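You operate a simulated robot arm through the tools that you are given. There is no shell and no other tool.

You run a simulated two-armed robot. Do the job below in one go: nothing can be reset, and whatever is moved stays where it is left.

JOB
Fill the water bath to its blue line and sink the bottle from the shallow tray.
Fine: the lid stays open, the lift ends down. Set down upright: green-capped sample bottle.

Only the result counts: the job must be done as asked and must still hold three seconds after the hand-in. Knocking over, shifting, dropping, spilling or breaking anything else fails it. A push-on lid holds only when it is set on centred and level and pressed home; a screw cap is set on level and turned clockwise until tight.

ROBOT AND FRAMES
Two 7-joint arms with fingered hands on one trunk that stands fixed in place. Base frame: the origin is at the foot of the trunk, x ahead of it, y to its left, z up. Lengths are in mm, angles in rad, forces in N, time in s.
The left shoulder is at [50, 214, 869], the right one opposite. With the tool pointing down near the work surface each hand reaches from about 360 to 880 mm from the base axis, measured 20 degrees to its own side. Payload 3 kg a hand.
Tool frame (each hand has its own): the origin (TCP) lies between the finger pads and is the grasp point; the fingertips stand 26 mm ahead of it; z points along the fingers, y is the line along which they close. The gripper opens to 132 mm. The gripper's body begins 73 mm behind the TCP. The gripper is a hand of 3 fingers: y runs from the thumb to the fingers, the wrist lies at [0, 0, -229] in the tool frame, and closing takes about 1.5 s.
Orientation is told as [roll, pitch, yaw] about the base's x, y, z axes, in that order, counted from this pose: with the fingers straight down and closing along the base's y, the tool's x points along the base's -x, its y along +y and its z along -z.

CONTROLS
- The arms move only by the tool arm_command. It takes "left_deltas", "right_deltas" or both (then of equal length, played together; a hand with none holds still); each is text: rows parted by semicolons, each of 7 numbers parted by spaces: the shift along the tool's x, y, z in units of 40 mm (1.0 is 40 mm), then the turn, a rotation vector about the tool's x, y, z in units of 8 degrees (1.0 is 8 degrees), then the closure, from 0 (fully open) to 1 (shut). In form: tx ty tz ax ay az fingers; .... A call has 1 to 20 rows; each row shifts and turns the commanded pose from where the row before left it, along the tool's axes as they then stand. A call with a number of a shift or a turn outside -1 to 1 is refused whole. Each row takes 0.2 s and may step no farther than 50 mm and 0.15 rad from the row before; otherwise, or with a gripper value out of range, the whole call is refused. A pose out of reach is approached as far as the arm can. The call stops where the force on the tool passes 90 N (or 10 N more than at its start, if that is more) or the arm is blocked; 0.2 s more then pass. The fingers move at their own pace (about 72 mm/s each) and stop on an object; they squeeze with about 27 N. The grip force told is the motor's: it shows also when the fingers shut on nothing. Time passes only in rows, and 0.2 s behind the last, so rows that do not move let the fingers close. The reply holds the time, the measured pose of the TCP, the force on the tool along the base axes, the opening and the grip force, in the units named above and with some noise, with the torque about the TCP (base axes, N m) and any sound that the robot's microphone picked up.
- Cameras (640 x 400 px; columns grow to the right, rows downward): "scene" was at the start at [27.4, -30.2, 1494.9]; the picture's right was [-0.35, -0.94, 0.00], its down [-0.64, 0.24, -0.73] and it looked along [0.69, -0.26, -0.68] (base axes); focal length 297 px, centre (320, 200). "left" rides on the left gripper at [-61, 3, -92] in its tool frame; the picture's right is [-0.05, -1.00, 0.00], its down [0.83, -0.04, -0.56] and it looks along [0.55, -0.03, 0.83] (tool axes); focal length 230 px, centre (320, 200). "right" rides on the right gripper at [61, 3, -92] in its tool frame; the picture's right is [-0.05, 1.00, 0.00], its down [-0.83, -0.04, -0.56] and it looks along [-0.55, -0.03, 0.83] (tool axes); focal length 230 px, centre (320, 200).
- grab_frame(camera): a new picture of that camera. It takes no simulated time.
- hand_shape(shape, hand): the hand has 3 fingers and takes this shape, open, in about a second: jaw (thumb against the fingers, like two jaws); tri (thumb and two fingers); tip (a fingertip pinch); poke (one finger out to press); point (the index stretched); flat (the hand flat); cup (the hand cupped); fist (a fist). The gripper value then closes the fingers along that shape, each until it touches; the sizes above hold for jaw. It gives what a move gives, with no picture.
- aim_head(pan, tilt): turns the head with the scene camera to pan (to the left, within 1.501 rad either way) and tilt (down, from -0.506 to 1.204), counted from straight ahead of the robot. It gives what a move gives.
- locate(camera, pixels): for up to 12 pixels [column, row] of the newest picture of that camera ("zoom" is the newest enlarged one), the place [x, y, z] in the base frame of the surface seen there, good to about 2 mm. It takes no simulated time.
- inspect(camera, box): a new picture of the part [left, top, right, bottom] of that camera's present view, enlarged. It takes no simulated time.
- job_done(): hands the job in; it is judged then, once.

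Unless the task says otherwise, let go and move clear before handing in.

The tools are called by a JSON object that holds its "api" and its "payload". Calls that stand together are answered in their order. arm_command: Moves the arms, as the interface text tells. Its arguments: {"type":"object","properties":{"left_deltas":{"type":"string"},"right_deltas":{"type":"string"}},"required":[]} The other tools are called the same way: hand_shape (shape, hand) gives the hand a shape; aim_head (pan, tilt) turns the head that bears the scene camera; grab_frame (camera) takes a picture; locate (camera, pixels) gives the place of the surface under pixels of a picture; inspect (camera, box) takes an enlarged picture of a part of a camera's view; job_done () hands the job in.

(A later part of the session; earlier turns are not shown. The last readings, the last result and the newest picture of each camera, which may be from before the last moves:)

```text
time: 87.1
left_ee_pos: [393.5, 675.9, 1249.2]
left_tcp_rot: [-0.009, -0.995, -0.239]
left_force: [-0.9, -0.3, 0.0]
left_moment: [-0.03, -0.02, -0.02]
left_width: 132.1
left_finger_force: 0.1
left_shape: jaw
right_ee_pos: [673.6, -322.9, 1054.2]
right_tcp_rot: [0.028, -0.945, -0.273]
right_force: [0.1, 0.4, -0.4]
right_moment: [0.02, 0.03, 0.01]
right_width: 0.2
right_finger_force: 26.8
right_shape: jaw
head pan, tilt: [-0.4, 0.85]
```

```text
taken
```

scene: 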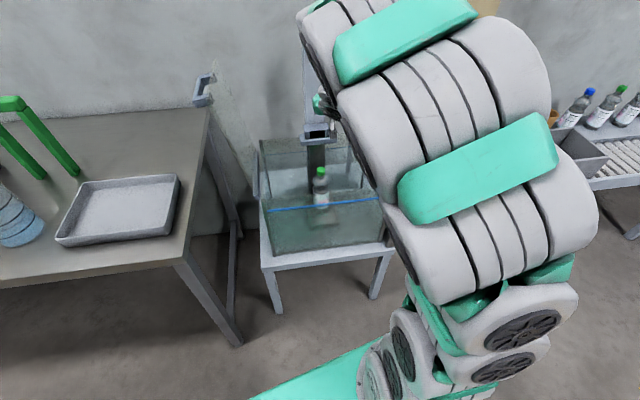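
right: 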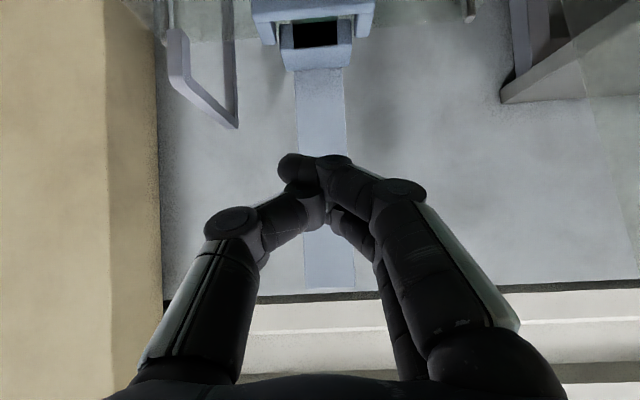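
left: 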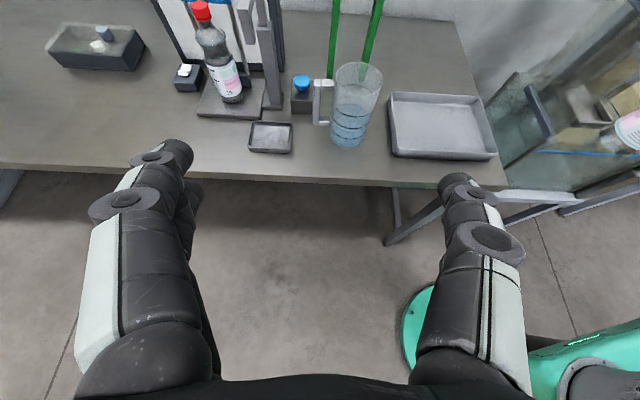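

The lift stays down and the bottle stands upright on it (320,185). Now I'll bring the right hand back and turn it downward toward the green button beside the bath.

{"api": "arm_command", "payload": {"right_deltas": "0.187 -0.578 -0.652 0 0 0 1;0.187 -0.578 -0.652 0 0 0 1;0.187 -0.578 -0.652 0 0 0 1;0.187 -0.578 -0.652 0 0 0 1;0.187 -0.578 -0.652 0 0 0 1;0 0 0 0 0.967 0 1;0 0 0 0 0.967 0 1;0 0 0 0 0.967 0 1;0 0 0 0 0.967 0 1;0 0 0 0 0.967 0 1;0 0 0 0 0.967 0 1;0 0 0 0 0.967 0 1;0 0 0 0 0 0 1"}}

{"api": "grab_frame", "payload": {"camera": "right"}}

{"api": "grab_frame", "payload": {"camera": "scene"}}

{"api": "inspect", "payload": {"camera": "scene", "box": [240, 100, 420, 280]}}

```text
time: 89.9
left_ee_pos: [393.2, 675.8, 1249.8]
left_tcp_rot: [-0.006, -0.998, -0.239]
left_force: [-0.3, -0.5, -0.4]
left_moment: [0.01, -0.03, 0.02]
left_width: 132.1
left_finger_force: 0.1
left_shape: jaw
right_ee_pos: [522.0, -402.0, 1098.1]
right_tcp_rot: [0.014, 0.001, -0.252]
right_force: [-0.2, 0.5, -0.3]
right_moment: [0.0, 0.02, 0.0]
right_width: 0.0
right_finger_force: 26.9
right_shape: jaw
head pan, tilt: [-0.4, 0.85]
```

```text
taken
```

right: 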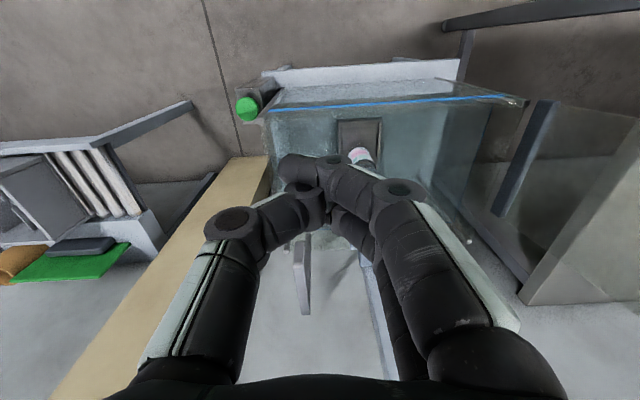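

```text
taken
```

scene: 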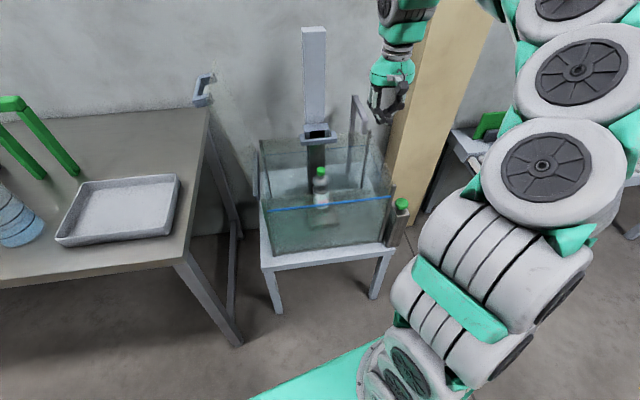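

```text
2.22 times, centred on (330, 190) of scene
```

zoom: 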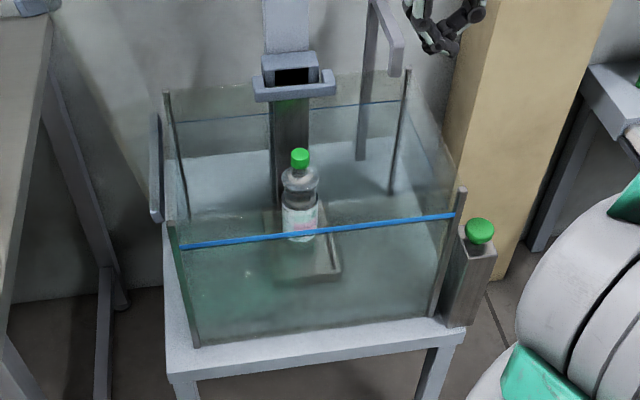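

A fine view: bottle upright on the lowered lift (300,195). I'll measure cap height, platform, button and handle.

{"api": "locate", "payload": {"camera": "zoom", "pixels": [[300, 153], [302, 162], [320, 270], [270, 220], [480, 225], [478, 240], [470, 225], [490, 225], [470, 270], [295, 85], [480, 220], [330, 260]]}}

{"api": "inspect", "payload": {"camera": "right", "box": [210, 70, 310, 140]}}

{"api": "locate", "payload": {"camera": "zoom", "pixels": [[230, 250], [190, 250], [270, 250], [230, 210], [230, 285], [350, 100], [310, 130], [390, 170], [300, 280]]}}

```text
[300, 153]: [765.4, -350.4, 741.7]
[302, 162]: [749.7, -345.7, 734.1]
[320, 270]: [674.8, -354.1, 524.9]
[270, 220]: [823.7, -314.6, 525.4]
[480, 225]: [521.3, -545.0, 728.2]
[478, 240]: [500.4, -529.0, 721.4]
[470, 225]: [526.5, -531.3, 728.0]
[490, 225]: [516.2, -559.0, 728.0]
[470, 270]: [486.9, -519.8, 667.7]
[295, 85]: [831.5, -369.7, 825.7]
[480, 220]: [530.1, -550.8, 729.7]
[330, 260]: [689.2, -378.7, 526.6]
```

```text
5.71 times, centred on (260, 105) of right
```

zoom: 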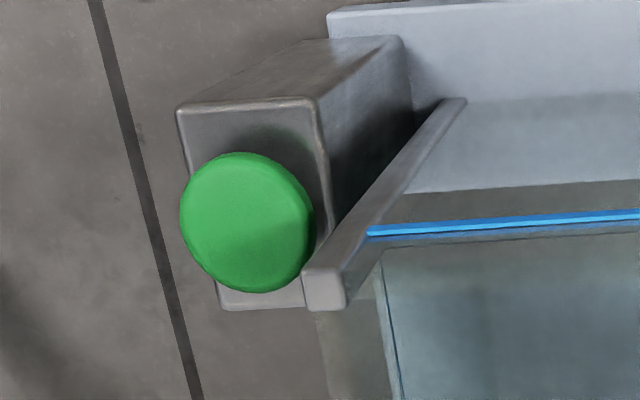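

```text
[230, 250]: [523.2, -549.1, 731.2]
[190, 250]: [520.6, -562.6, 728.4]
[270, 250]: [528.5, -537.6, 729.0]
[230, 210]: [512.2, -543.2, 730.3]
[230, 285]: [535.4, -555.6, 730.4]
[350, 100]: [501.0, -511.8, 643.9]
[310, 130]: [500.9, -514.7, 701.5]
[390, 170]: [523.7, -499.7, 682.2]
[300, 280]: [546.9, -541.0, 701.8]
```

Platform is at z ≈ 525 and the cap top at 742, 30 mm under the blue line. The green push button is a dome at (520,-547), top z ≈ 731. I'll go over it with the hand leaning outward, away from the bath's corner post.

{"api": "arm_command", "payload": {"right_deltas": "-0.215 -0.965 0 0 0 0 1;-0.215 -0.965 0 0 0 0 1;-0.215 -0.965 0 0 0 0 1;-0.215 -0.965 0 0 0 0 1;0 0 0 -0.78 0 0 1;0 0 0 -0.78 0 0 1;0 0 0 -0.78 0 0 1;0 0 0 -0.78 0 0 1;0 -0.389 0.833 0 0 0 1;0 -0.389 0.833 0 0 0 1;0 -0.389 0.833 0 0 0 1;0 -0.389 0.833 0 0 0 1;0 -0.389 0.833 0 0 0 1;0 -0.389 0.833 0 0 0 1;0 0 0 0 0 0 1"}}

{"api": "grab_frame", "payload": {"camera": "right"}}

{"api": "grab_frame", "payload": {"camera": "scene"}}

```text
time: 93.1
left_ee_pos: [393.7, 673.9, 1249.6]
left_tcp_rot: [-0.008, -0.996, -0.238]
left_force: [-0.4, 0.4, -0.1]
left_moment: [-0.01, 0.01, -0.03]
left_width: 131.8
left_finger_force: 0.1
left_shape: jaw
right_ee_pos: [516.5, -559.3, 873.4]
right_tcp_rot: [0.451, 0.0, -0.252]
right_force: [0.5, -0.1, -0.1]
right_moment: [0.0, -0.03, 0.0]
right_width: 0.0
right_finger_force: 27.0
right_shape: jaw
head pan, tilt: [-0.4, 0.85]
```

```text
taken
```

right: 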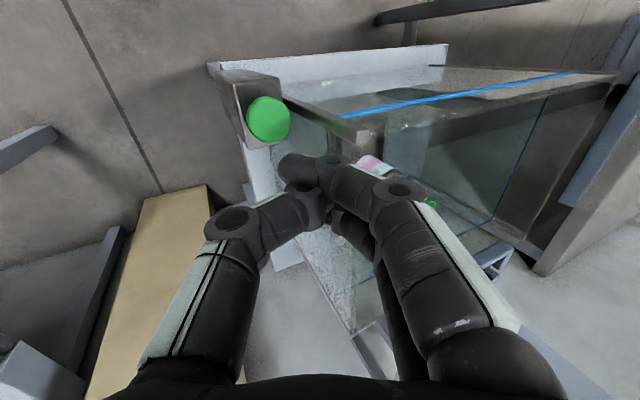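

```text
taken
```

scene: 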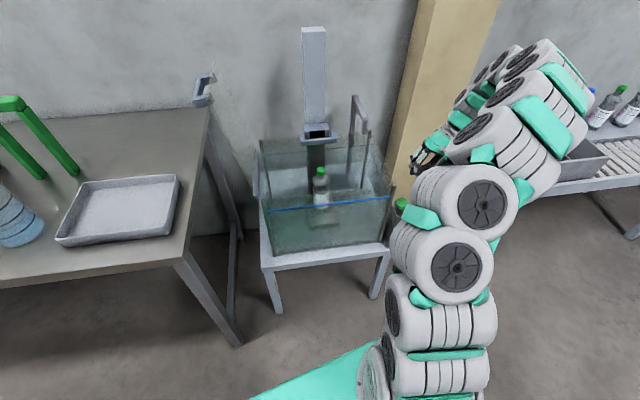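

The tips are right above the button. Descending to about 10 mm over it.

{"api": "arm_command", "payload": {"right_deltas": "0 -0.3815 0.7875 0 0 0 1;0 -0.3815 0.7875 0 0 0 1;0 -0.3815 0.7875 0 0 0 1;0 0 0 0 0 0 1"}}

{"api": "grab_frame", "payload": {"camera": "right"}}

{"api": "inspect", "payload": {"camera": "scene", "box": [340, 130, 480, 270]}}

```text
time: 94.1
left_ee_pos: [393.2, 676.0, 1250.4]
left_tcp_rot: [-0.01, -0.997, -0.238]
left_force: [-0.9, 0.4, 0.3]
left_moment: [-0.01, -0.01, -0.02]
left_width: 131.8
left_finger_force: 0.0
left_shape: jaw
right_ee_pos: [516.7, -560.7, 769.7]
right_tcp_rot: [0.454, -0.001, -0.252]
right_force: [-0.8, -0.4, 0.5]
right_moment: [-0.01, 0.04, 0.03]
right_width: 0.2
right_finger_force: 27.5
right_shape: jaw
head pan, tilt: [-0.4, 0.85]
```

```text
taken
```

right: 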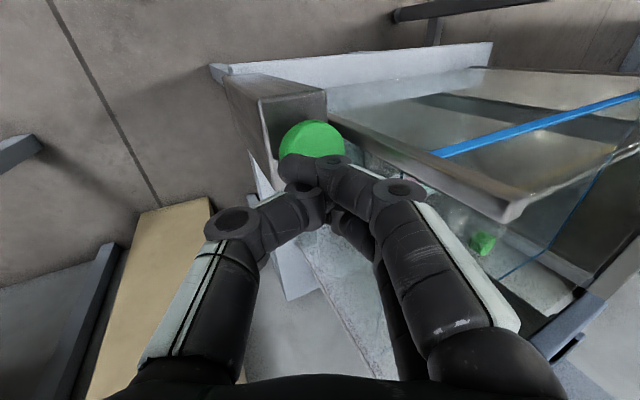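

```text
2.86 times, centred on (410, 200) of scene
```

zoom: 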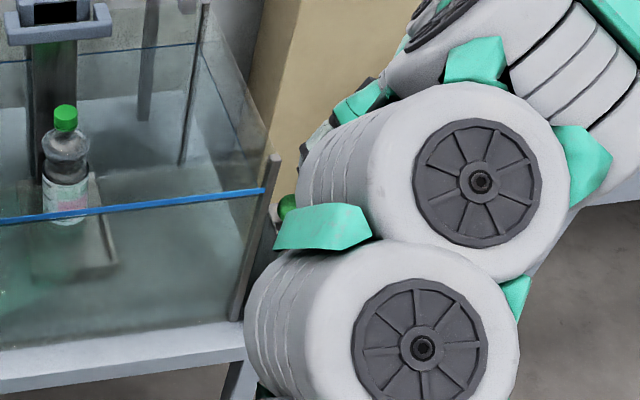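

The tips are ~15 mm above the dome (right camera 312,160). Pressing down in 5 mm steps.

{"api": "arm_command", "payload": {"right_deltas": "0 -0.055 0.1125 0 0 0 1;0 -0.055 0.1125 0 0 0 1;0 -0.055 0.1125 0 0 0 1"}}

{"api": "inspect", "payload": {"camera": "scene", "box": [240, 100, 420, 280]}}

```text
time: 94.9
left_ee_pos: [393.8, 675.0, 1250.8]
left_tcp_rot: [-0.007, -0.997, -0.237]
left_force: [-0.9, 0.5, -0.1]
left_moment: [-0.02, 0.04, -0.03]
left_width: 131.9
left_finger_force: 0.1
left_shape: jaw
right_ee_pos: [518.9, -558.7, 756.0]
right_tcp_rot: [0.452, -0.003, -0.253]
right_force: [-0.4, -0.2, -0.5]
right_moment: [0.0, -0.02, 0.01]
right_width: 0.0
right_finger_force: 27.1
right_shape: jaw
head pan, tilt: [-0.4, 0.85]
```

```text
2.22 times, centred on (330, 190) of scene
```

zoom: 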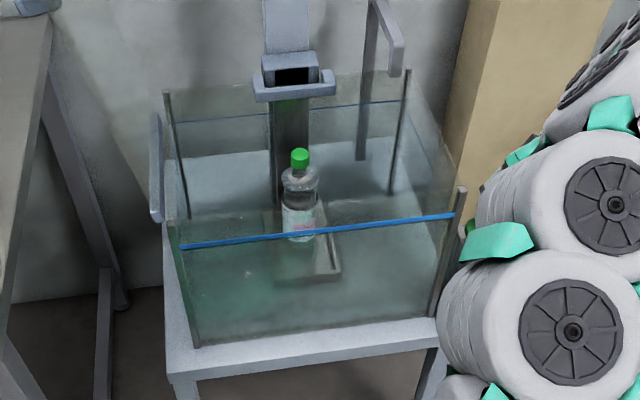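

No contact force yet (tips at ~732). Pressing a few mm further.

{"api": "arm_command", "payload": {"right_deltas": "0 -0.044 0.09 0 0 0 1;0 -0.044 0.09 0 0 0 1"}}

{"api": "inspect", "payload": {"camera": "scene", "box": [240, 100, 420, 280]}}

```text
time: 95.5
left_ee_pos: [393.6, 676.1, 1249.6]
left_tcp_rot: [-0.009, -0.996, -0.239]
left_force: [-0.2, -0.6, -0.1]
left_moment: [0.0, 0.0, 0.0]
left_width: 132.1
left_finger_force: 0.0
left_shape: jaw
right_ee_pos: [518.4, -560.4, 747.3]
right_tcp_rot: [0.452, -0.001, -0.253]
right_force: [-0.9, -0.7, 3.9]
right_moment: [-0.02, -0.02, 0.0]
right_width: 0.1
right_finger_force: 26.8
right_shape: jaw
head pan, tilt: [-0.4, 0.85]
heard: click
```

```text
2.22 times, centred on (330, 190) of scene
```

zoom: 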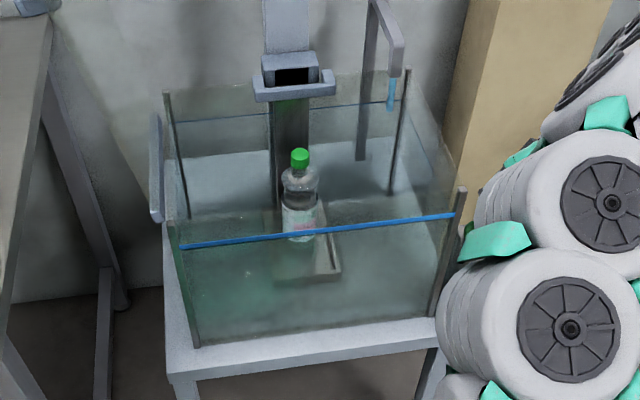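

A click, and water begins to run from the spout (390,95). I'll hold and watch the level.

{"api": "arm_command", "payload": {"right_deltas": "0 0 0 0 0 0 1;0 0 0 0 0 0 1;0 0 0 0 0 0 1;0 0 0 0 0 0 1;0 0 0 0 0 0 1"}}

{"api": "inspect", "payload": {"camera": "scene", "box": [240, 100, 420, 280]}}

{"api": "locate", "payload": {"camera": "zoom", "pixels": [[230, 180], [350, 190], [230, 280], [380, 260], [300, 300], [390, 100]]}}

```text
time: 96.7
left_ee_pos: [392.9, 674.7, 1249.8]
left_tcp_rot: [-0.008, -0.997, -0.237]
left_force: [0.2, -0.8, -0.8]
left_moment: [-0.01, 0.0, -0.02]
left_width: 131.9
left_finger_force: 0.0
left_shape: jaw
right_ee_pos: [518.9, -559.4, 746.0]
right_tcp_rot: [0.451, -0.001, -0.252]
right_force: [1.7, -1.8, 3.8]
right_moment: [0.01, -0.05, 0.04]
right_width: 0.0
right_finger_force: 27.2
right_shape: jaw
head pan, tilt: [-0.4, 0.85]
```

```text
2.22 times, centred on (330, 190) of scene
```

zoom: 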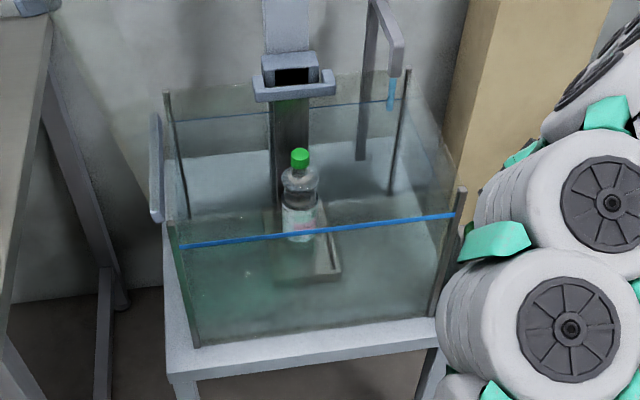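

```text
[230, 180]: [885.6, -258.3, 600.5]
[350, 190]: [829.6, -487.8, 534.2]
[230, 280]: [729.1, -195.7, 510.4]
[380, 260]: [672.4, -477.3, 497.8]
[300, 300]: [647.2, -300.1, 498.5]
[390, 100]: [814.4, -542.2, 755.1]
```

The jet is visible at (390,75–108) but I can't yet see a surface; zooming in on the water there.

{"api": "inspect", "payload": {"camera": "scene", "box": [380, 120, 430, 170]}}

{"api": "inspect", "payload": {"camera": "scene", "box": [310, 100, 390, 180]}}

{"api": "inspect", "payload": {"camera": "scene", "box": [255, 150, 375, 260]}}

```text
8.00 times, centred on (405, 145) of scene
```

zoom: 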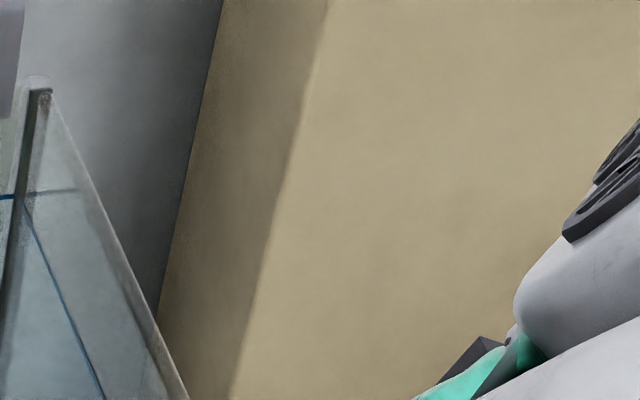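

```text
5.00 times, centred on (350, 140) of scene
```

zoom: 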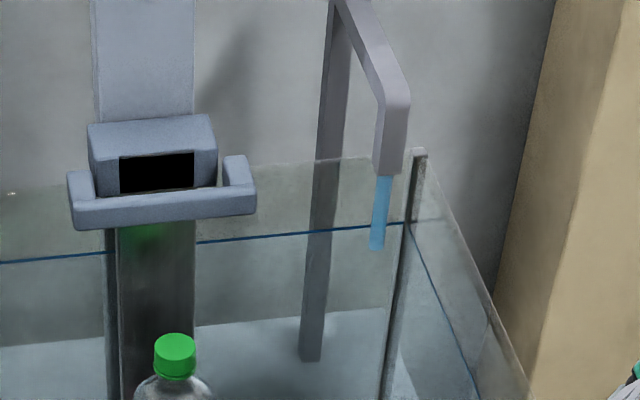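

```text
3.64 times, centred on (315, 205) of scene
```

zoom: 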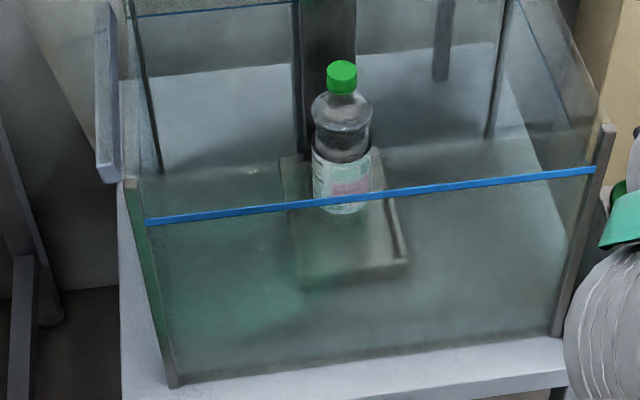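

The jet shows but no surface line is visible yet through the front glass. I'll keep the button held 3 s more and compare.

{"api": "arm_command", "payload": {"right_deltas": "0 0 0 0 0 0 1;0 0 0 0 0 0 1;0 0 0 0 0 0 1;0 0 0 0 0 0 1;0 0 0 0 0 0 1;0 0 0 0 0 0 1;0 0 0 0 0 0 1;0 0 0 0 0 0 1;0 0 0 0 0 0 1;0 0 0 0 0 0 1;0 0 0 0 0 0 1;0 0 0 0 0 0 1;0 0 0 0 0 0 1;0 0 0 0 0 0 1"}}

{"api": "inspect", "payload": {"camera": "scene", "box": [255, 120, 395, 260]}}

{"api": "grab_frame", "payload": {"camera": "right"}}

```text
time: 99.7
left_ee_pos: [393.7, 674.5, 1250.8]
left_tcp_rot: [-0.007, -0.998, -0.238]
left_force: [0.5, -0.2, 0.7]
left_moment: [-0.01, 0.01, -0.04]
left_width: 131.8
left_finger_force: 0.1
left_shape: jaw
right_ee_pos: [518.1, -559.3, 746.7]
right_tcp_rot: [0.454, 0.0, -0.25]
right_force: [1.0, -0.2, 3.8]
right_moment: [0.0, -0.03, 0.0]
right_width: 0.0
right_finger_force: 26.7
right_shape: jaw
head pan, tilt: [-0.4, 0.85]
```

```text
2.86 times, centred on (325, 190) of scene
```

zoom: 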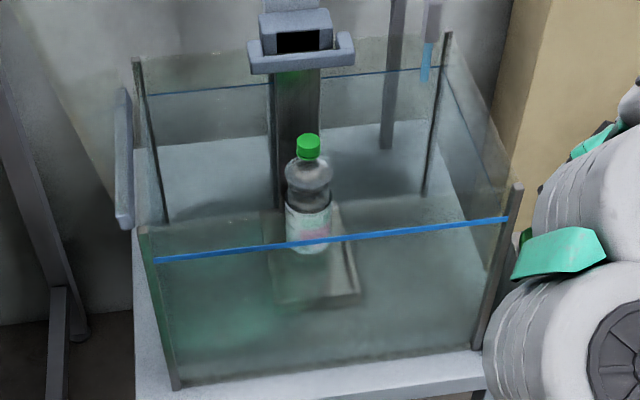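

```text
taken
```

right: 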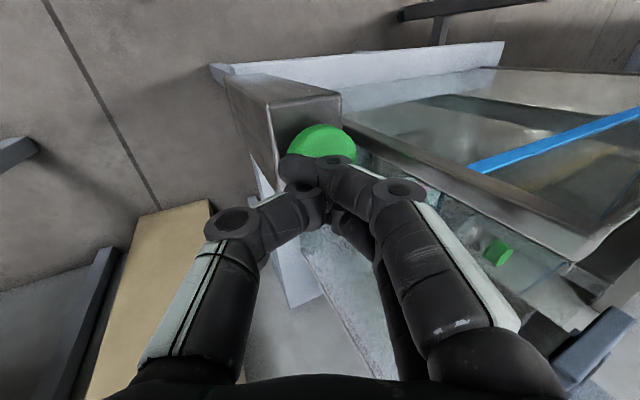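

I can't tell the surface by eye; I'll sample depth over the bath interior.

{"api": "locate", "payload": {"camera": "zoom", "pixels": [[200, 180], [240, 190], [380, 180], [400, 160], [220, 140], [360, 130], [230, 215], [400, 205], [250, 320], [400, 300], [310, 225], [345, 240]]}}

{"api": "inspect", "payload": {"camera": "scene", "box": [300, 140, 360, 220]}}

```text
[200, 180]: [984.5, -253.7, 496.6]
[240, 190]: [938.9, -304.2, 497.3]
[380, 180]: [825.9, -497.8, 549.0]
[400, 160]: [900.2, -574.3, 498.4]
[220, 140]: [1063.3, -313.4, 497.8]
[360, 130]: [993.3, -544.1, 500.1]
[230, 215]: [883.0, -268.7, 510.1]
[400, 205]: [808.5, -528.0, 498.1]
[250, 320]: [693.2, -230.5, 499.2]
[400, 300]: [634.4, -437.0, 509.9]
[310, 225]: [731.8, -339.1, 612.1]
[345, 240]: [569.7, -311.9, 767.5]
```

```text
5.00 times, centred on (330, 180) of scene
```

zoom: 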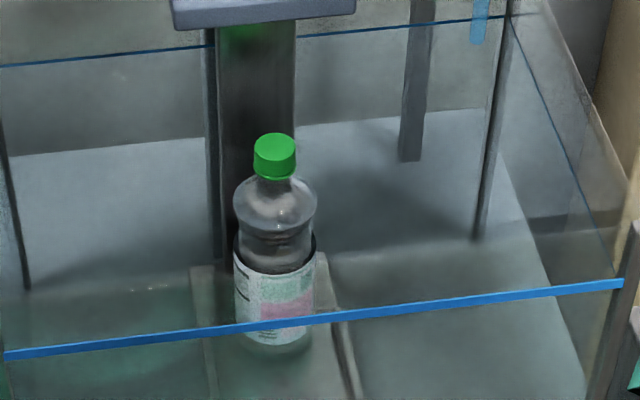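

The jet's lower end may mark the water surface, and it sits near the blue line's height, so I'll release the button now to be safe and study it.

{"api": "arm_command", "payload": {"right_deltas": "0 0.11 -0.225 0 0 0 1;0 0.11 -0.225 0 0 0 1"}}

{"api": "inspect", "payload": {"camera": "scene", "box": [335, 110, 395, 170]}}

{"api": "grab_frame", "payload": {"camera": "right"}}

```text
time: 100.3
left_ee_pos: [393.4, 677.5, 1251.6]
left_tcp_rot: [-0.008, -0.996, -0.239]
left_force: [-0.7, -0.3, -0.8]
left_moment: [0.01, -0.01, 0.01]
left_width: 132.0
left_finger_force: 0.0
left_shape: jaw
right_ee_pos: [517.1, -558.4, 766.5]
right_tcp_rot: [0.451, -0.001, -0.252]
right_force: [0.1, -0.5, -0.1]
right_moment: [0.02, -0.02, 0.03]
right_width: 0.0
right_finger_force: 27.6
right_shape: jaw
head pan, tilt: [-0.4, 0.85]
```

```text
6.67 times, centred on (365, 140) of scene
```

zoom: 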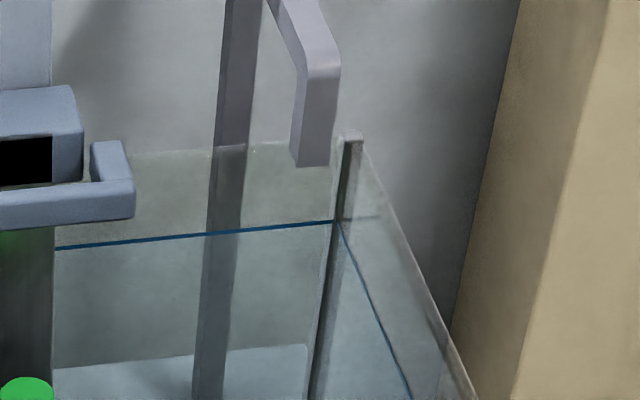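

```text
taken
```

right: 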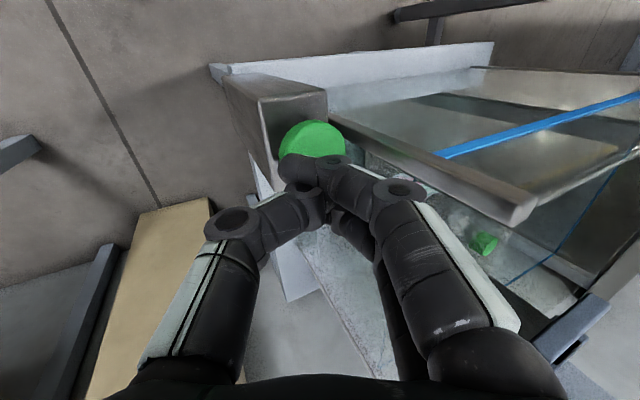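

Releasing stops the water, so the button fills only while held. I'll compare views of the bath before and after, to find the level.

{"api": "inspect", "payload": {"camera": "scene", "box": [240, 100, 420, 280]}}

{"api": "inspect", "payload": {"camera": "scene", "box": [260, 200, 400, 260]}}

{"api": "inspect", "payload": {"camera": "right", "box": [340, 60, 640, 300]}}

```text
2.22 times, centred on (330, 190) of scene
```

zoom: 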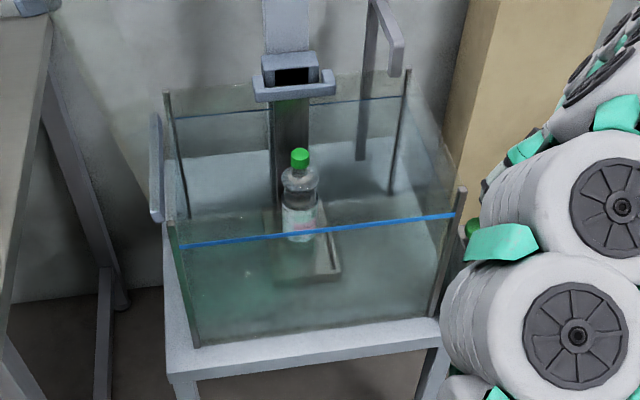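

```text
4.57 times, centred on (330, 230) of scene
```

zoom: 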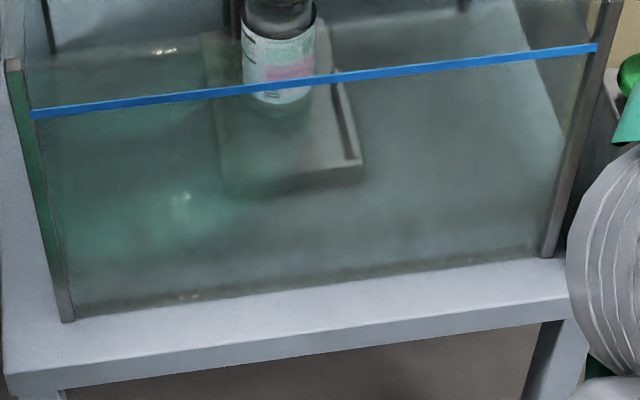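

```text
1.67 times, centred on (490, 180) of right
```

zoom: 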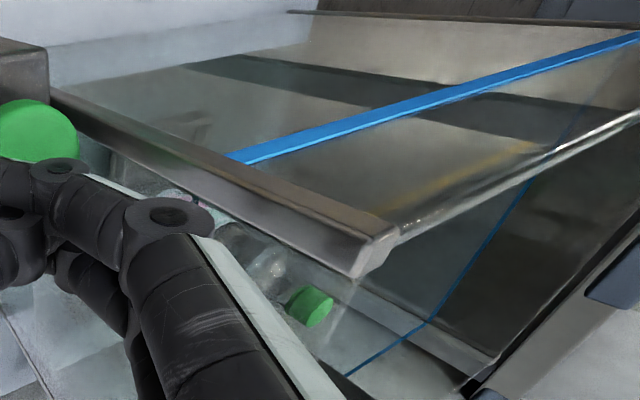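

The level isn't obvious yet; the label seems a little more washed out. Since pictures take no time, I'll press again and check in short intervals.

{"api": "arm_command", "payload": {"right_deltas": "0 -0.11 0.225 0 0 0 1;0 -0.11 0.225 0 0 0 1;0 0 0 0 0 0 1;0 0 0 0 0 0 1;0 0 0 0 0 0 1;0 0 0 0 0 0 1;0 0 0 0 0 0 1;0 0 0 0 0 0 1;0 0 0 0 0 0 1;0 0 0 0 0 0 1"}}

{"api": "inspect", "payload": {"camera": "scene", "box": [240, 100, 420, 280]}}

{"api": "inspect", "payload": {"camera": "scene", "box": [300, 140, 360, 220]}}

```text
time: 102.5
left_ee_pos: [394.0, 675.0, 1249.9]
left_tcp_rot: [-0.008, -0.996, -0.239]
left_force: [0.4, -0.4, 0.1]
left_moment: [0.02, -0.01, -0.01]
left_width: 131.8
left_finger_force: 0.1
left_shape: jaw
right_ee_pos: [518.1, -558.0, 745.9]
right_tcp_rot: [0.451, 0.001, -0.253]
right_force: [0.5, -0.6, 3.4]
right_moment: [-0.01, -0.02, -0.03]
right_width: 0.0
right_finger_force: 26.7
right_shape: jaw
head pan, tilt: [-0.4, 0.85]
heard: click
```

```text
2.22 times, centred on (330, 190) of scene
```

zoom: 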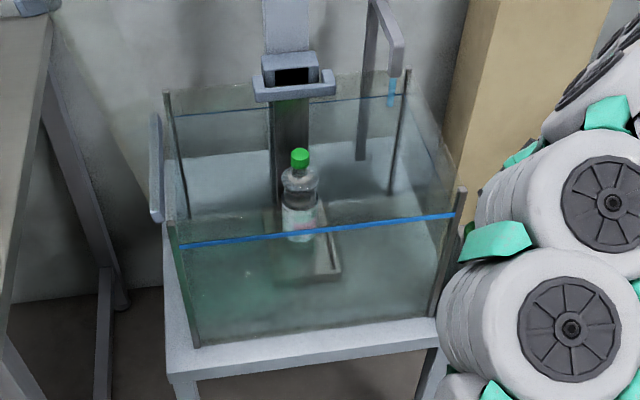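

```text
5.00 times, centred on (330, 180) of scene
```

zoom: 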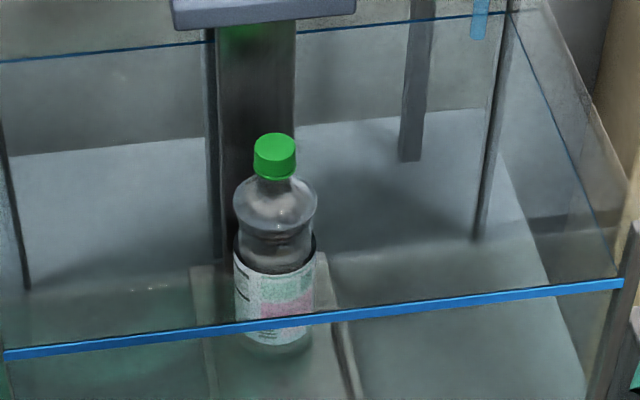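

The jet's lower end creeps upward between pictures (zoom row 48 → 43 → 38), so it does seem to mark a water surface already close to the line. I'll release at once and get a close look at the level.

{"api": "arm_command", "payload": {"right_deltas": "0 0.165 -0.3375 0 0 0 1;0 0.22 -0.45 0 0 0 1;0 0.436 -0.9 0 0 0 1;0 0.436 -0.9 0 0 0 1;0 0.436 -0.9 0 0 0 1;0 0.436 -0.9 0 0 0 1;0 0 0 0 0 0 1"}}

{"api": "aim_head", "payload": {"pan": -0.4, "tilt": 0.75}}

{"api": "inspect", "payload": {"camera": "scene", "box": [250, 160, 410, 280]}}

{"api": "grab_frame", "payload": {"camera": "right"}}

```text
time: 104.1
left_ee_pos: [394.4, 675.6, 1249.9]
left_tcp_rot: [-0.008, -0.996, -0.24]
left_force: [0.2, 0.2, -0.8]
left_moment: [-0.03, -0.04, -0.03]
left_width: 132.2
left_finger_force: 0.0
left_shape: jaw
right_ee_pos: [518.6, -560.8, 941.9]
right_tcp_rot: [0.452, 0.001, -0.252]
right_force: [0.5, 0.5, 0.6]
right_moment: [-0.02, -0.02, 0.04]
right_width: 0.0
right_finger_force: 27.2
right_shape: jaw
head pan, tilt: [-0.4, 0.85]
```

```text
time: 104.8
left_ee_pos: [393.2, 675.9, 1251.4]
left_tcp_rot: [-0.008, -0.995, -0.238]
left_force: [1.3, 0.2, 0.3]
left_moment: [0.03, -0.01, -0.01]
left_width: 132.0
left_finger_force: 0.1
left_shape: jaw
right_ee_pos: [518.7, -561.3, 941.8]
right_tcp_rot: [0.453, -0.001, -0.252]
right_force: [0.2, -0.1, 0.1]
right_moment: [-0.01, -0.02, 0.03]
right_width: 0.0
right_finger_force: 27.1
right_shape: jaw
head pan, tilt: [-0.4, 0.75]
```

```text
3.33 times, centred on (330, 220) of scene
```

zoom: 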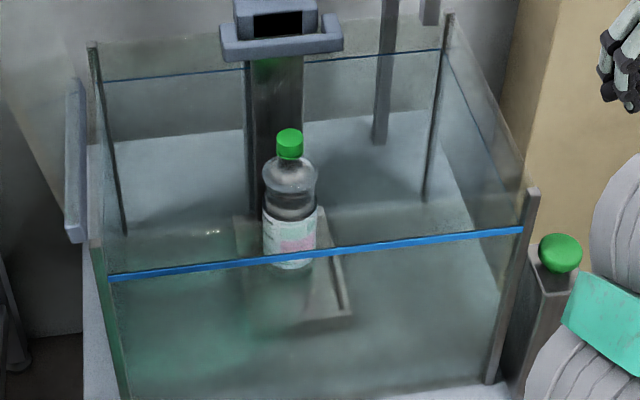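

```text
taken
```

right: 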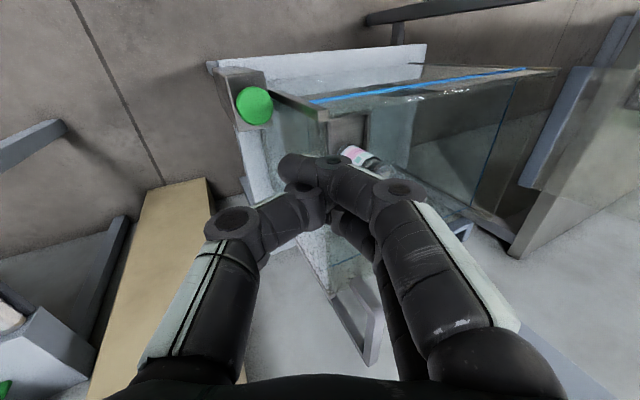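

The right camera shows glints by the blue line at (420–455, 90–98). Zooming there.

{"api": "inspect", "payload": {"camera": "right", "box": [370, 60, 540, 160]}}

{"api": "inspect", "payload": {"camera": "right", "box": [260, 70, 420, 200]}}

{"api": "inspect", "payload": {"camera": "scene", "box": [275, 215, 335, 255]}}

```text
3.76 times, centred on (455, 110) of right
```

zoom: 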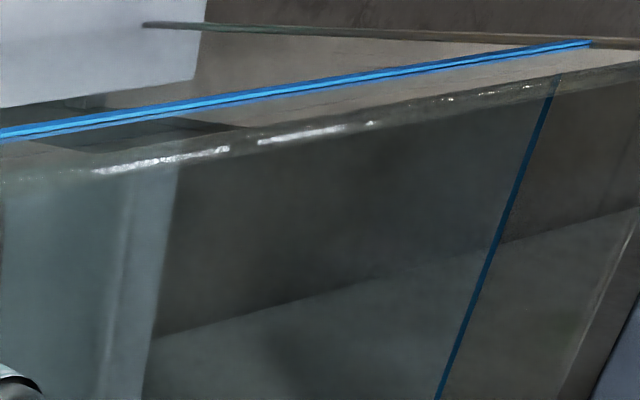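

```text
3.08 times, centred on (340, 135) of right
```

zoom: 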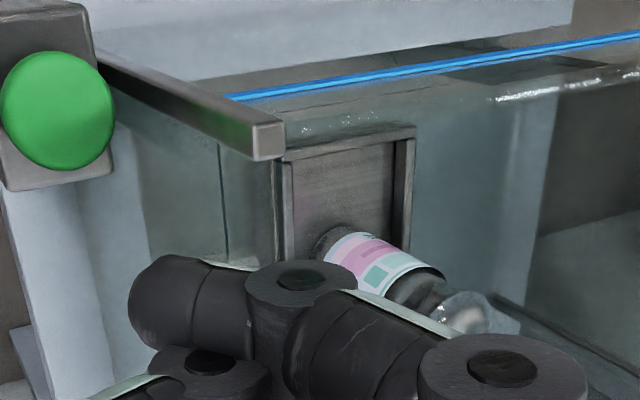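

```text
10.00 times, centred on (305, 235) of scene
```

zoom: 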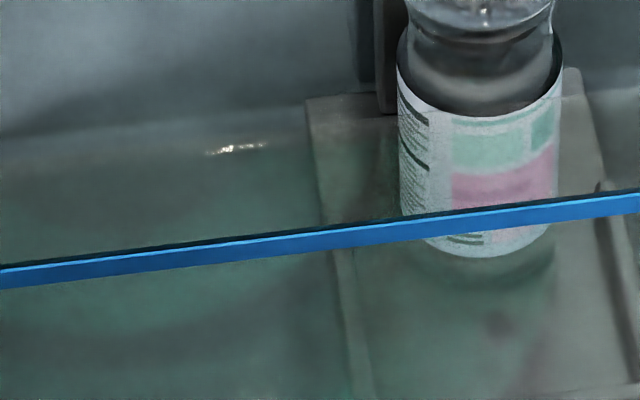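

I need a closer, cleaner view of the walls; I'll straighten the right hand and bring its camera over the bath.

{"api": "arm_command", "payload": {"right_deltas": "0 0 -0.9 0.81 0 0 1;0 0 -0.9 0.81 0 0 1;0 0 0 0.81 0 0 1;0 0 0 0.81 0 0 1;0.3 0.9 0 0 0 0 1;0.3 0.9 0 0 0 0 1;0 0.9 0 0 0 0 1;0 0.9 0 0 0 0 1;0 0.9 0 0 0 0 1;0 0 0 0 0 0 1"}}

{"api": "grab_frame", "payload": {"camera": "right"}}

{"api": "grab_frame", "payload": {"camera": "scene"}}

```text
time: 107.0
left_ee_pos: [394.3, 676.4, 1250.8]
left_tcp_rot: [-0.009, -0.998, -0.238]
left_force: [-0.5, -0.3, 0.6]
left_moment: [0.02, 0.01, -0.04]
left_width: 131.8
left_finger_force: 0.0
left_shape: jaw
right_ee_pos: [532.9, -406.5, 1007.8]
right_tcp_rot: [-0.001, 0.001, -0.253]
right_force: [0.0, -0.8, 0.7]
right_moment: [-0.03, -0.03, 0.01]
right_width: 0.0
right_finger_force: 27.3
right_shape: jaw
head pan, tilt: [-0.4, 0.75]
```

```text
taken
```

right: 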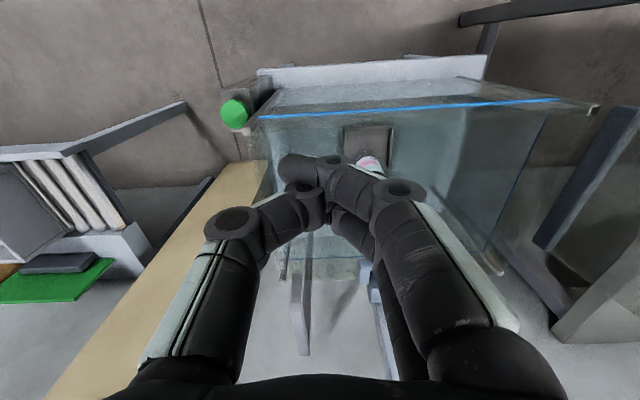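

```text
taken
```

scene: 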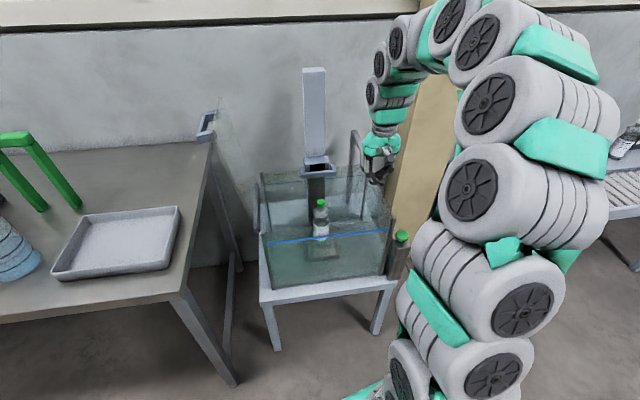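

Now zooming on the left wall (right camera 430–570, 90–280) and the spout corner.

{"api": "inspect", "payload": {"camera": "right", "box": [430, 90, 600, 290]}}

{"api": "inspect", "payload": {"camera": "right", "box": [250, 90, 400, 290]}}

```text
2.00 times, centred on (515, 190) of right
```

zoom: 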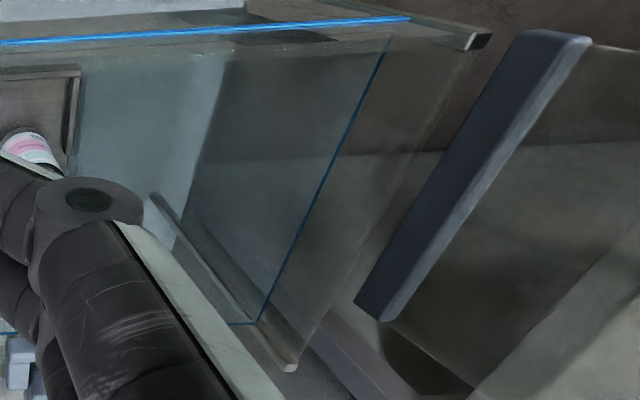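

```text
2.00 times, centred on (325, 190) of right
```

zoom: 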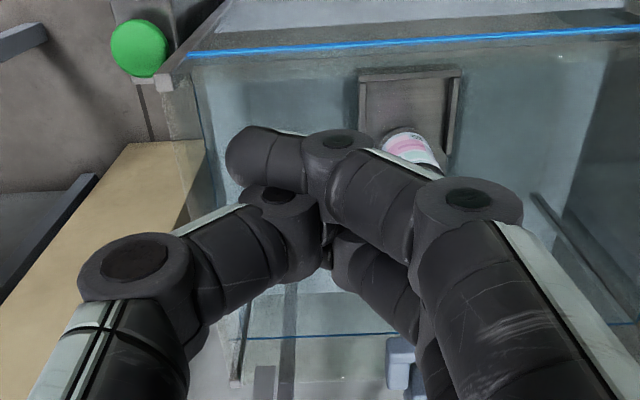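

The tint on the left wall seems to change right at the tape line (zoom 325,180). Zooming tighter to see whether the water edge is above or below the line.

{"api": "inspect", "payload": {"camera": "right", "box": [490, 120, 560, 190]}}

{"api": "inspect", "payload": {"camera": "right", "box": [470, 190, 530, 270]}}

{"api": "inspect", "payload": {"camera": "right", "box": [270, 240, 330, 300]}}

```text
5.71 times, centred on (525, 155) of right
```

zoom: 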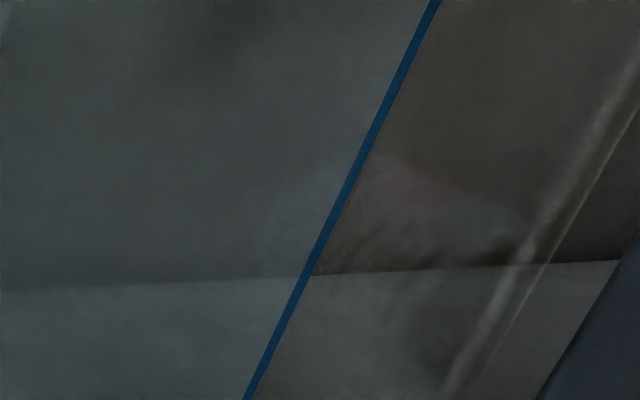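

```text
5.00 times, centred on (500, 230) of right
```

zoom: 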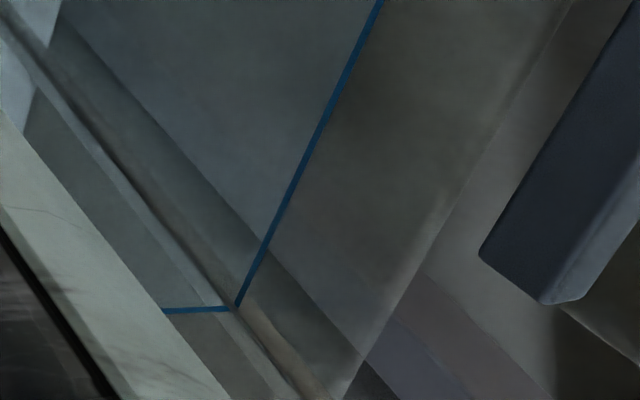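

```text
6.67 times, centred on (300, 270) of right
```

zoom: 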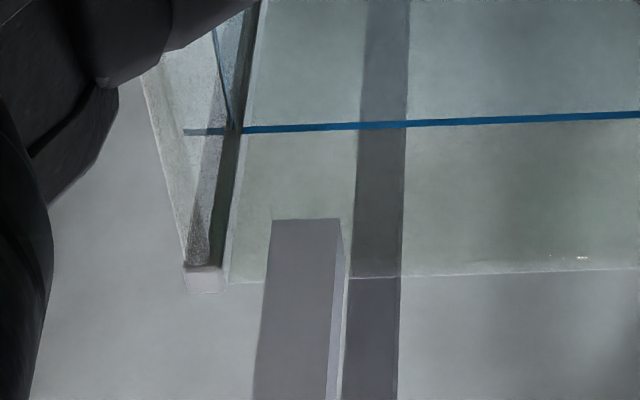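

On both the left and back walls the bluish tint begins exactly at the tape. I'll check this against the lift plate and the spout from the scene camera too.

{"api": "inspect", "payload": {"camera": "scene", "box": [295, 160, 345, 210]}}

{"api": "inspect", "payload": {"camera": "scene", "box": [255, 170, 315, 220]}}

{"api": "inspect", "payload": {"camera": "scene", "box": [345, 160, 405, 240]}}

```text
8.00 times, centred on (320, 185) of scene
```

zoom: 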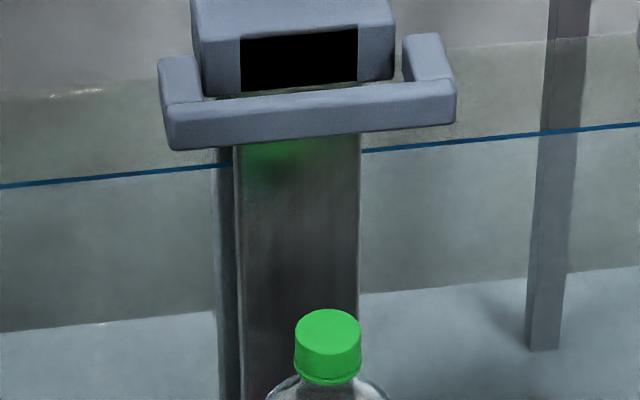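

```text
8.00 times, centred on (285, 195) of scene
```

zoom: 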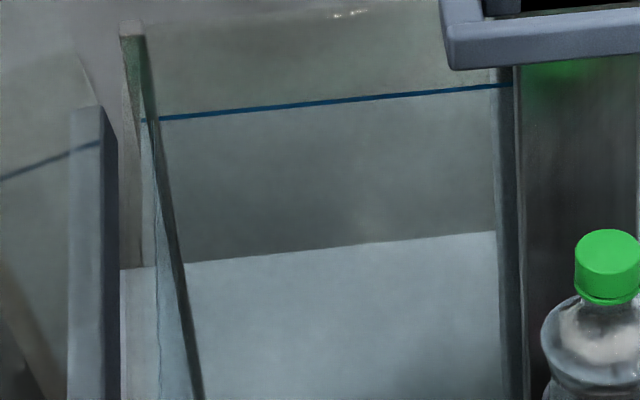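

```text
5.00 times, centred on (375, 200) of scene
```

zoom: 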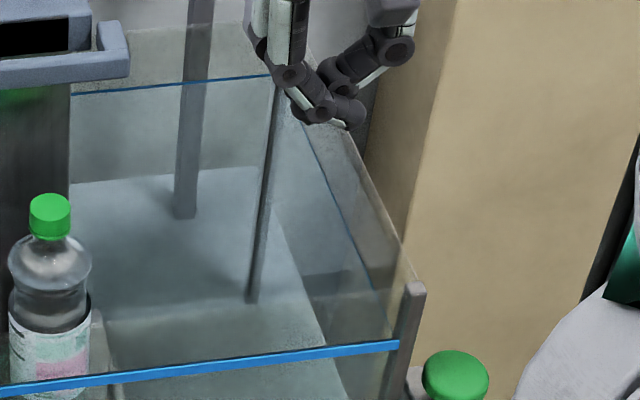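

All views agree the water surface is right at the tape. I'll zoom in at maximum on the line to tell which way any remainder goes.

{"api": "inspect", "payload": {"camera": "right", "box": [300, 250, 320, 266]}}

{"api": "inspect", "payload": {"camera": "scene", "box": [282, 178, 302, 190]}}

{"api": "inspect", "payload": {"camera": "right", "box": [515, 145, 540, 165]}}

{"api": "inspect", "payload": {"camera": "scene", "box": [280, 228, 310, 250]}}

```text
16.00 times, centred on (310, 258) of right
```

zoom: 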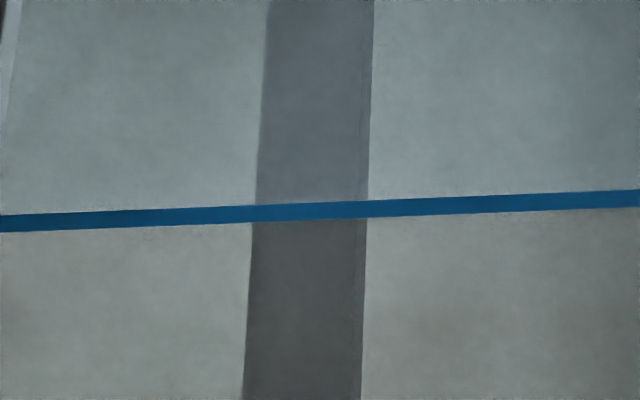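

```text
16.00 times, centred on (292, 184) of scene
```

zoom: 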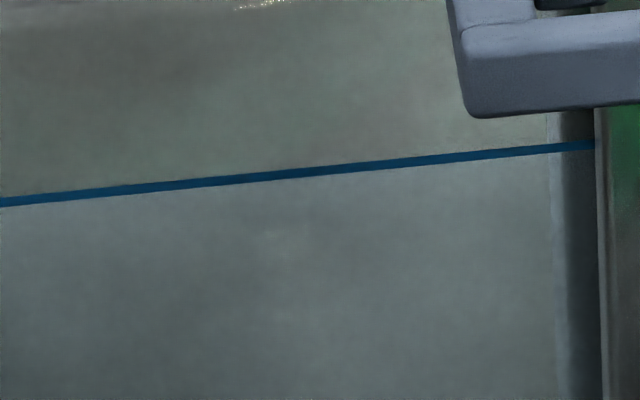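

```text
16.00 times, centred on (528, 155) of right
```

zoom: 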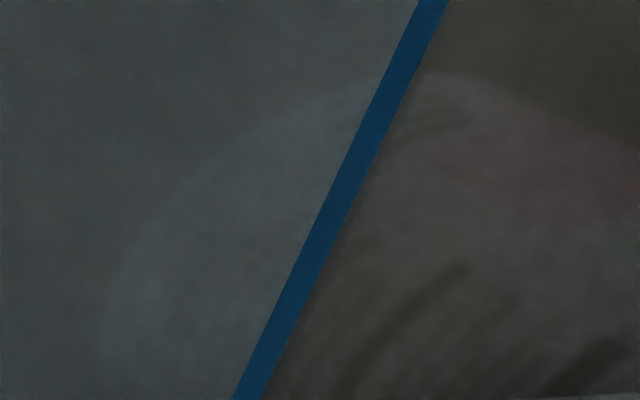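

```text
16.00 times, centred on (295, 239) of scene
```

zoom: 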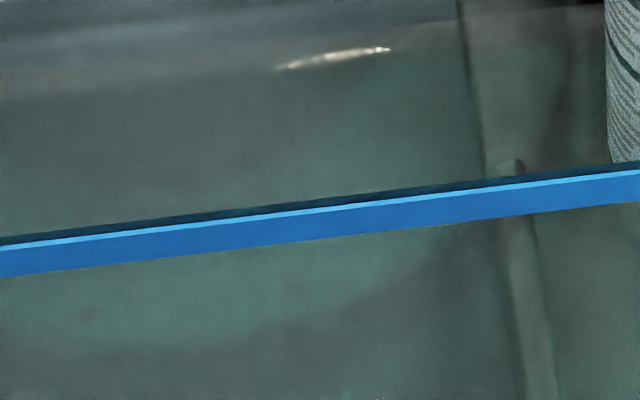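

The dark ring on the inner walls might itself be the water edge rather than tape; I'll locate it and the front tape precisely.

{"api": "inspect", "payload": {"camera": "scene", "box": [282, 178, 302, 190]}}

{"api": "locate", "payload": {"camera": "zoom", "pixels": [[60, 196], [160, 186], [260, 176], [400, 162], [500, 153]]}}

{"api": "inspect", "payload": {"camera": "right", "box": [300, 250, 320, 266]}}

{"api": "locate", "payload": {"camera": "zoom", "pixels": [[60, 221], [160, 217], [300, 212], [450, 207], [560, 202]]}}

{"api": "inspect", "payload": {"camera": "scene", "box": [280, 228, 310, 250]}}

{"api": "locate", "payload": {"camera": "zoom", "pixels": [[100, 258], [100, 236], [100, 229], [300, 230], [300, 213], [300, 207], [500, 203], [500, 186], [100, 270]]}}

```text
16.00 times, centred on (292, 184) of scene
```

zoom: 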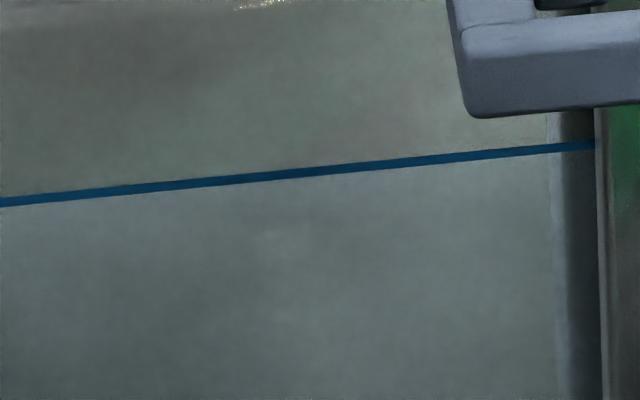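

```text
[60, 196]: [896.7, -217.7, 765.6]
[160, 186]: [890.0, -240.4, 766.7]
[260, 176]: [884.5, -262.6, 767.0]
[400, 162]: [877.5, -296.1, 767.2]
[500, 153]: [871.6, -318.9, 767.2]
```

```text
16.00 times, centred on (310, 258) of right
```

zoom: 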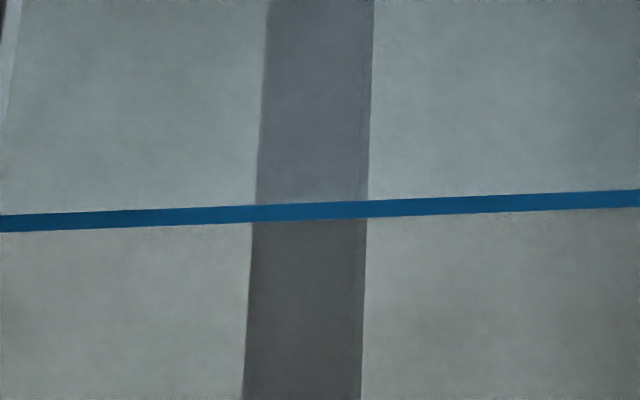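

```text
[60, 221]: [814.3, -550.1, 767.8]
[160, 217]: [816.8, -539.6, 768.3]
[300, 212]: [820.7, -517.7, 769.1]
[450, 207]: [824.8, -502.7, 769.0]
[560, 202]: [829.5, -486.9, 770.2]
```

```text
16.00 times, centred on (295, 239) of scene
```

zoom: 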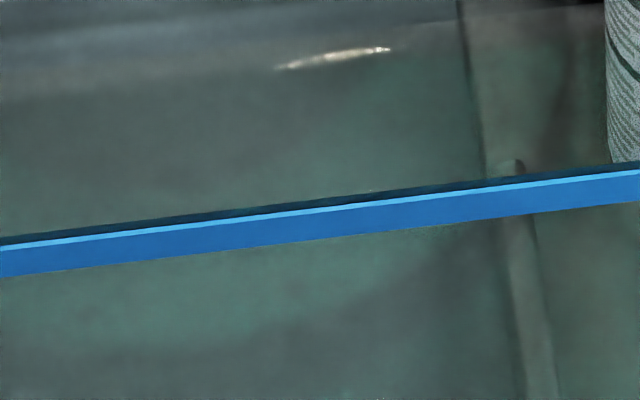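

```text
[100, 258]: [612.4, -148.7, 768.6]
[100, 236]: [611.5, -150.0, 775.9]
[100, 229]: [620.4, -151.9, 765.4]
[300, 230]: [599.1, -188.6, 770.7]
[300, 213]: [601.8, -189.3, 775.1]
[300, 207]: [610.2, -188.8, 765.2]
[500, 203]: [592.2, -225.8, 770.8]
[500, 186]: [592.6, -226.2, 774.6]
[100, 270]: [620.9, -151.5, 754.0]
```

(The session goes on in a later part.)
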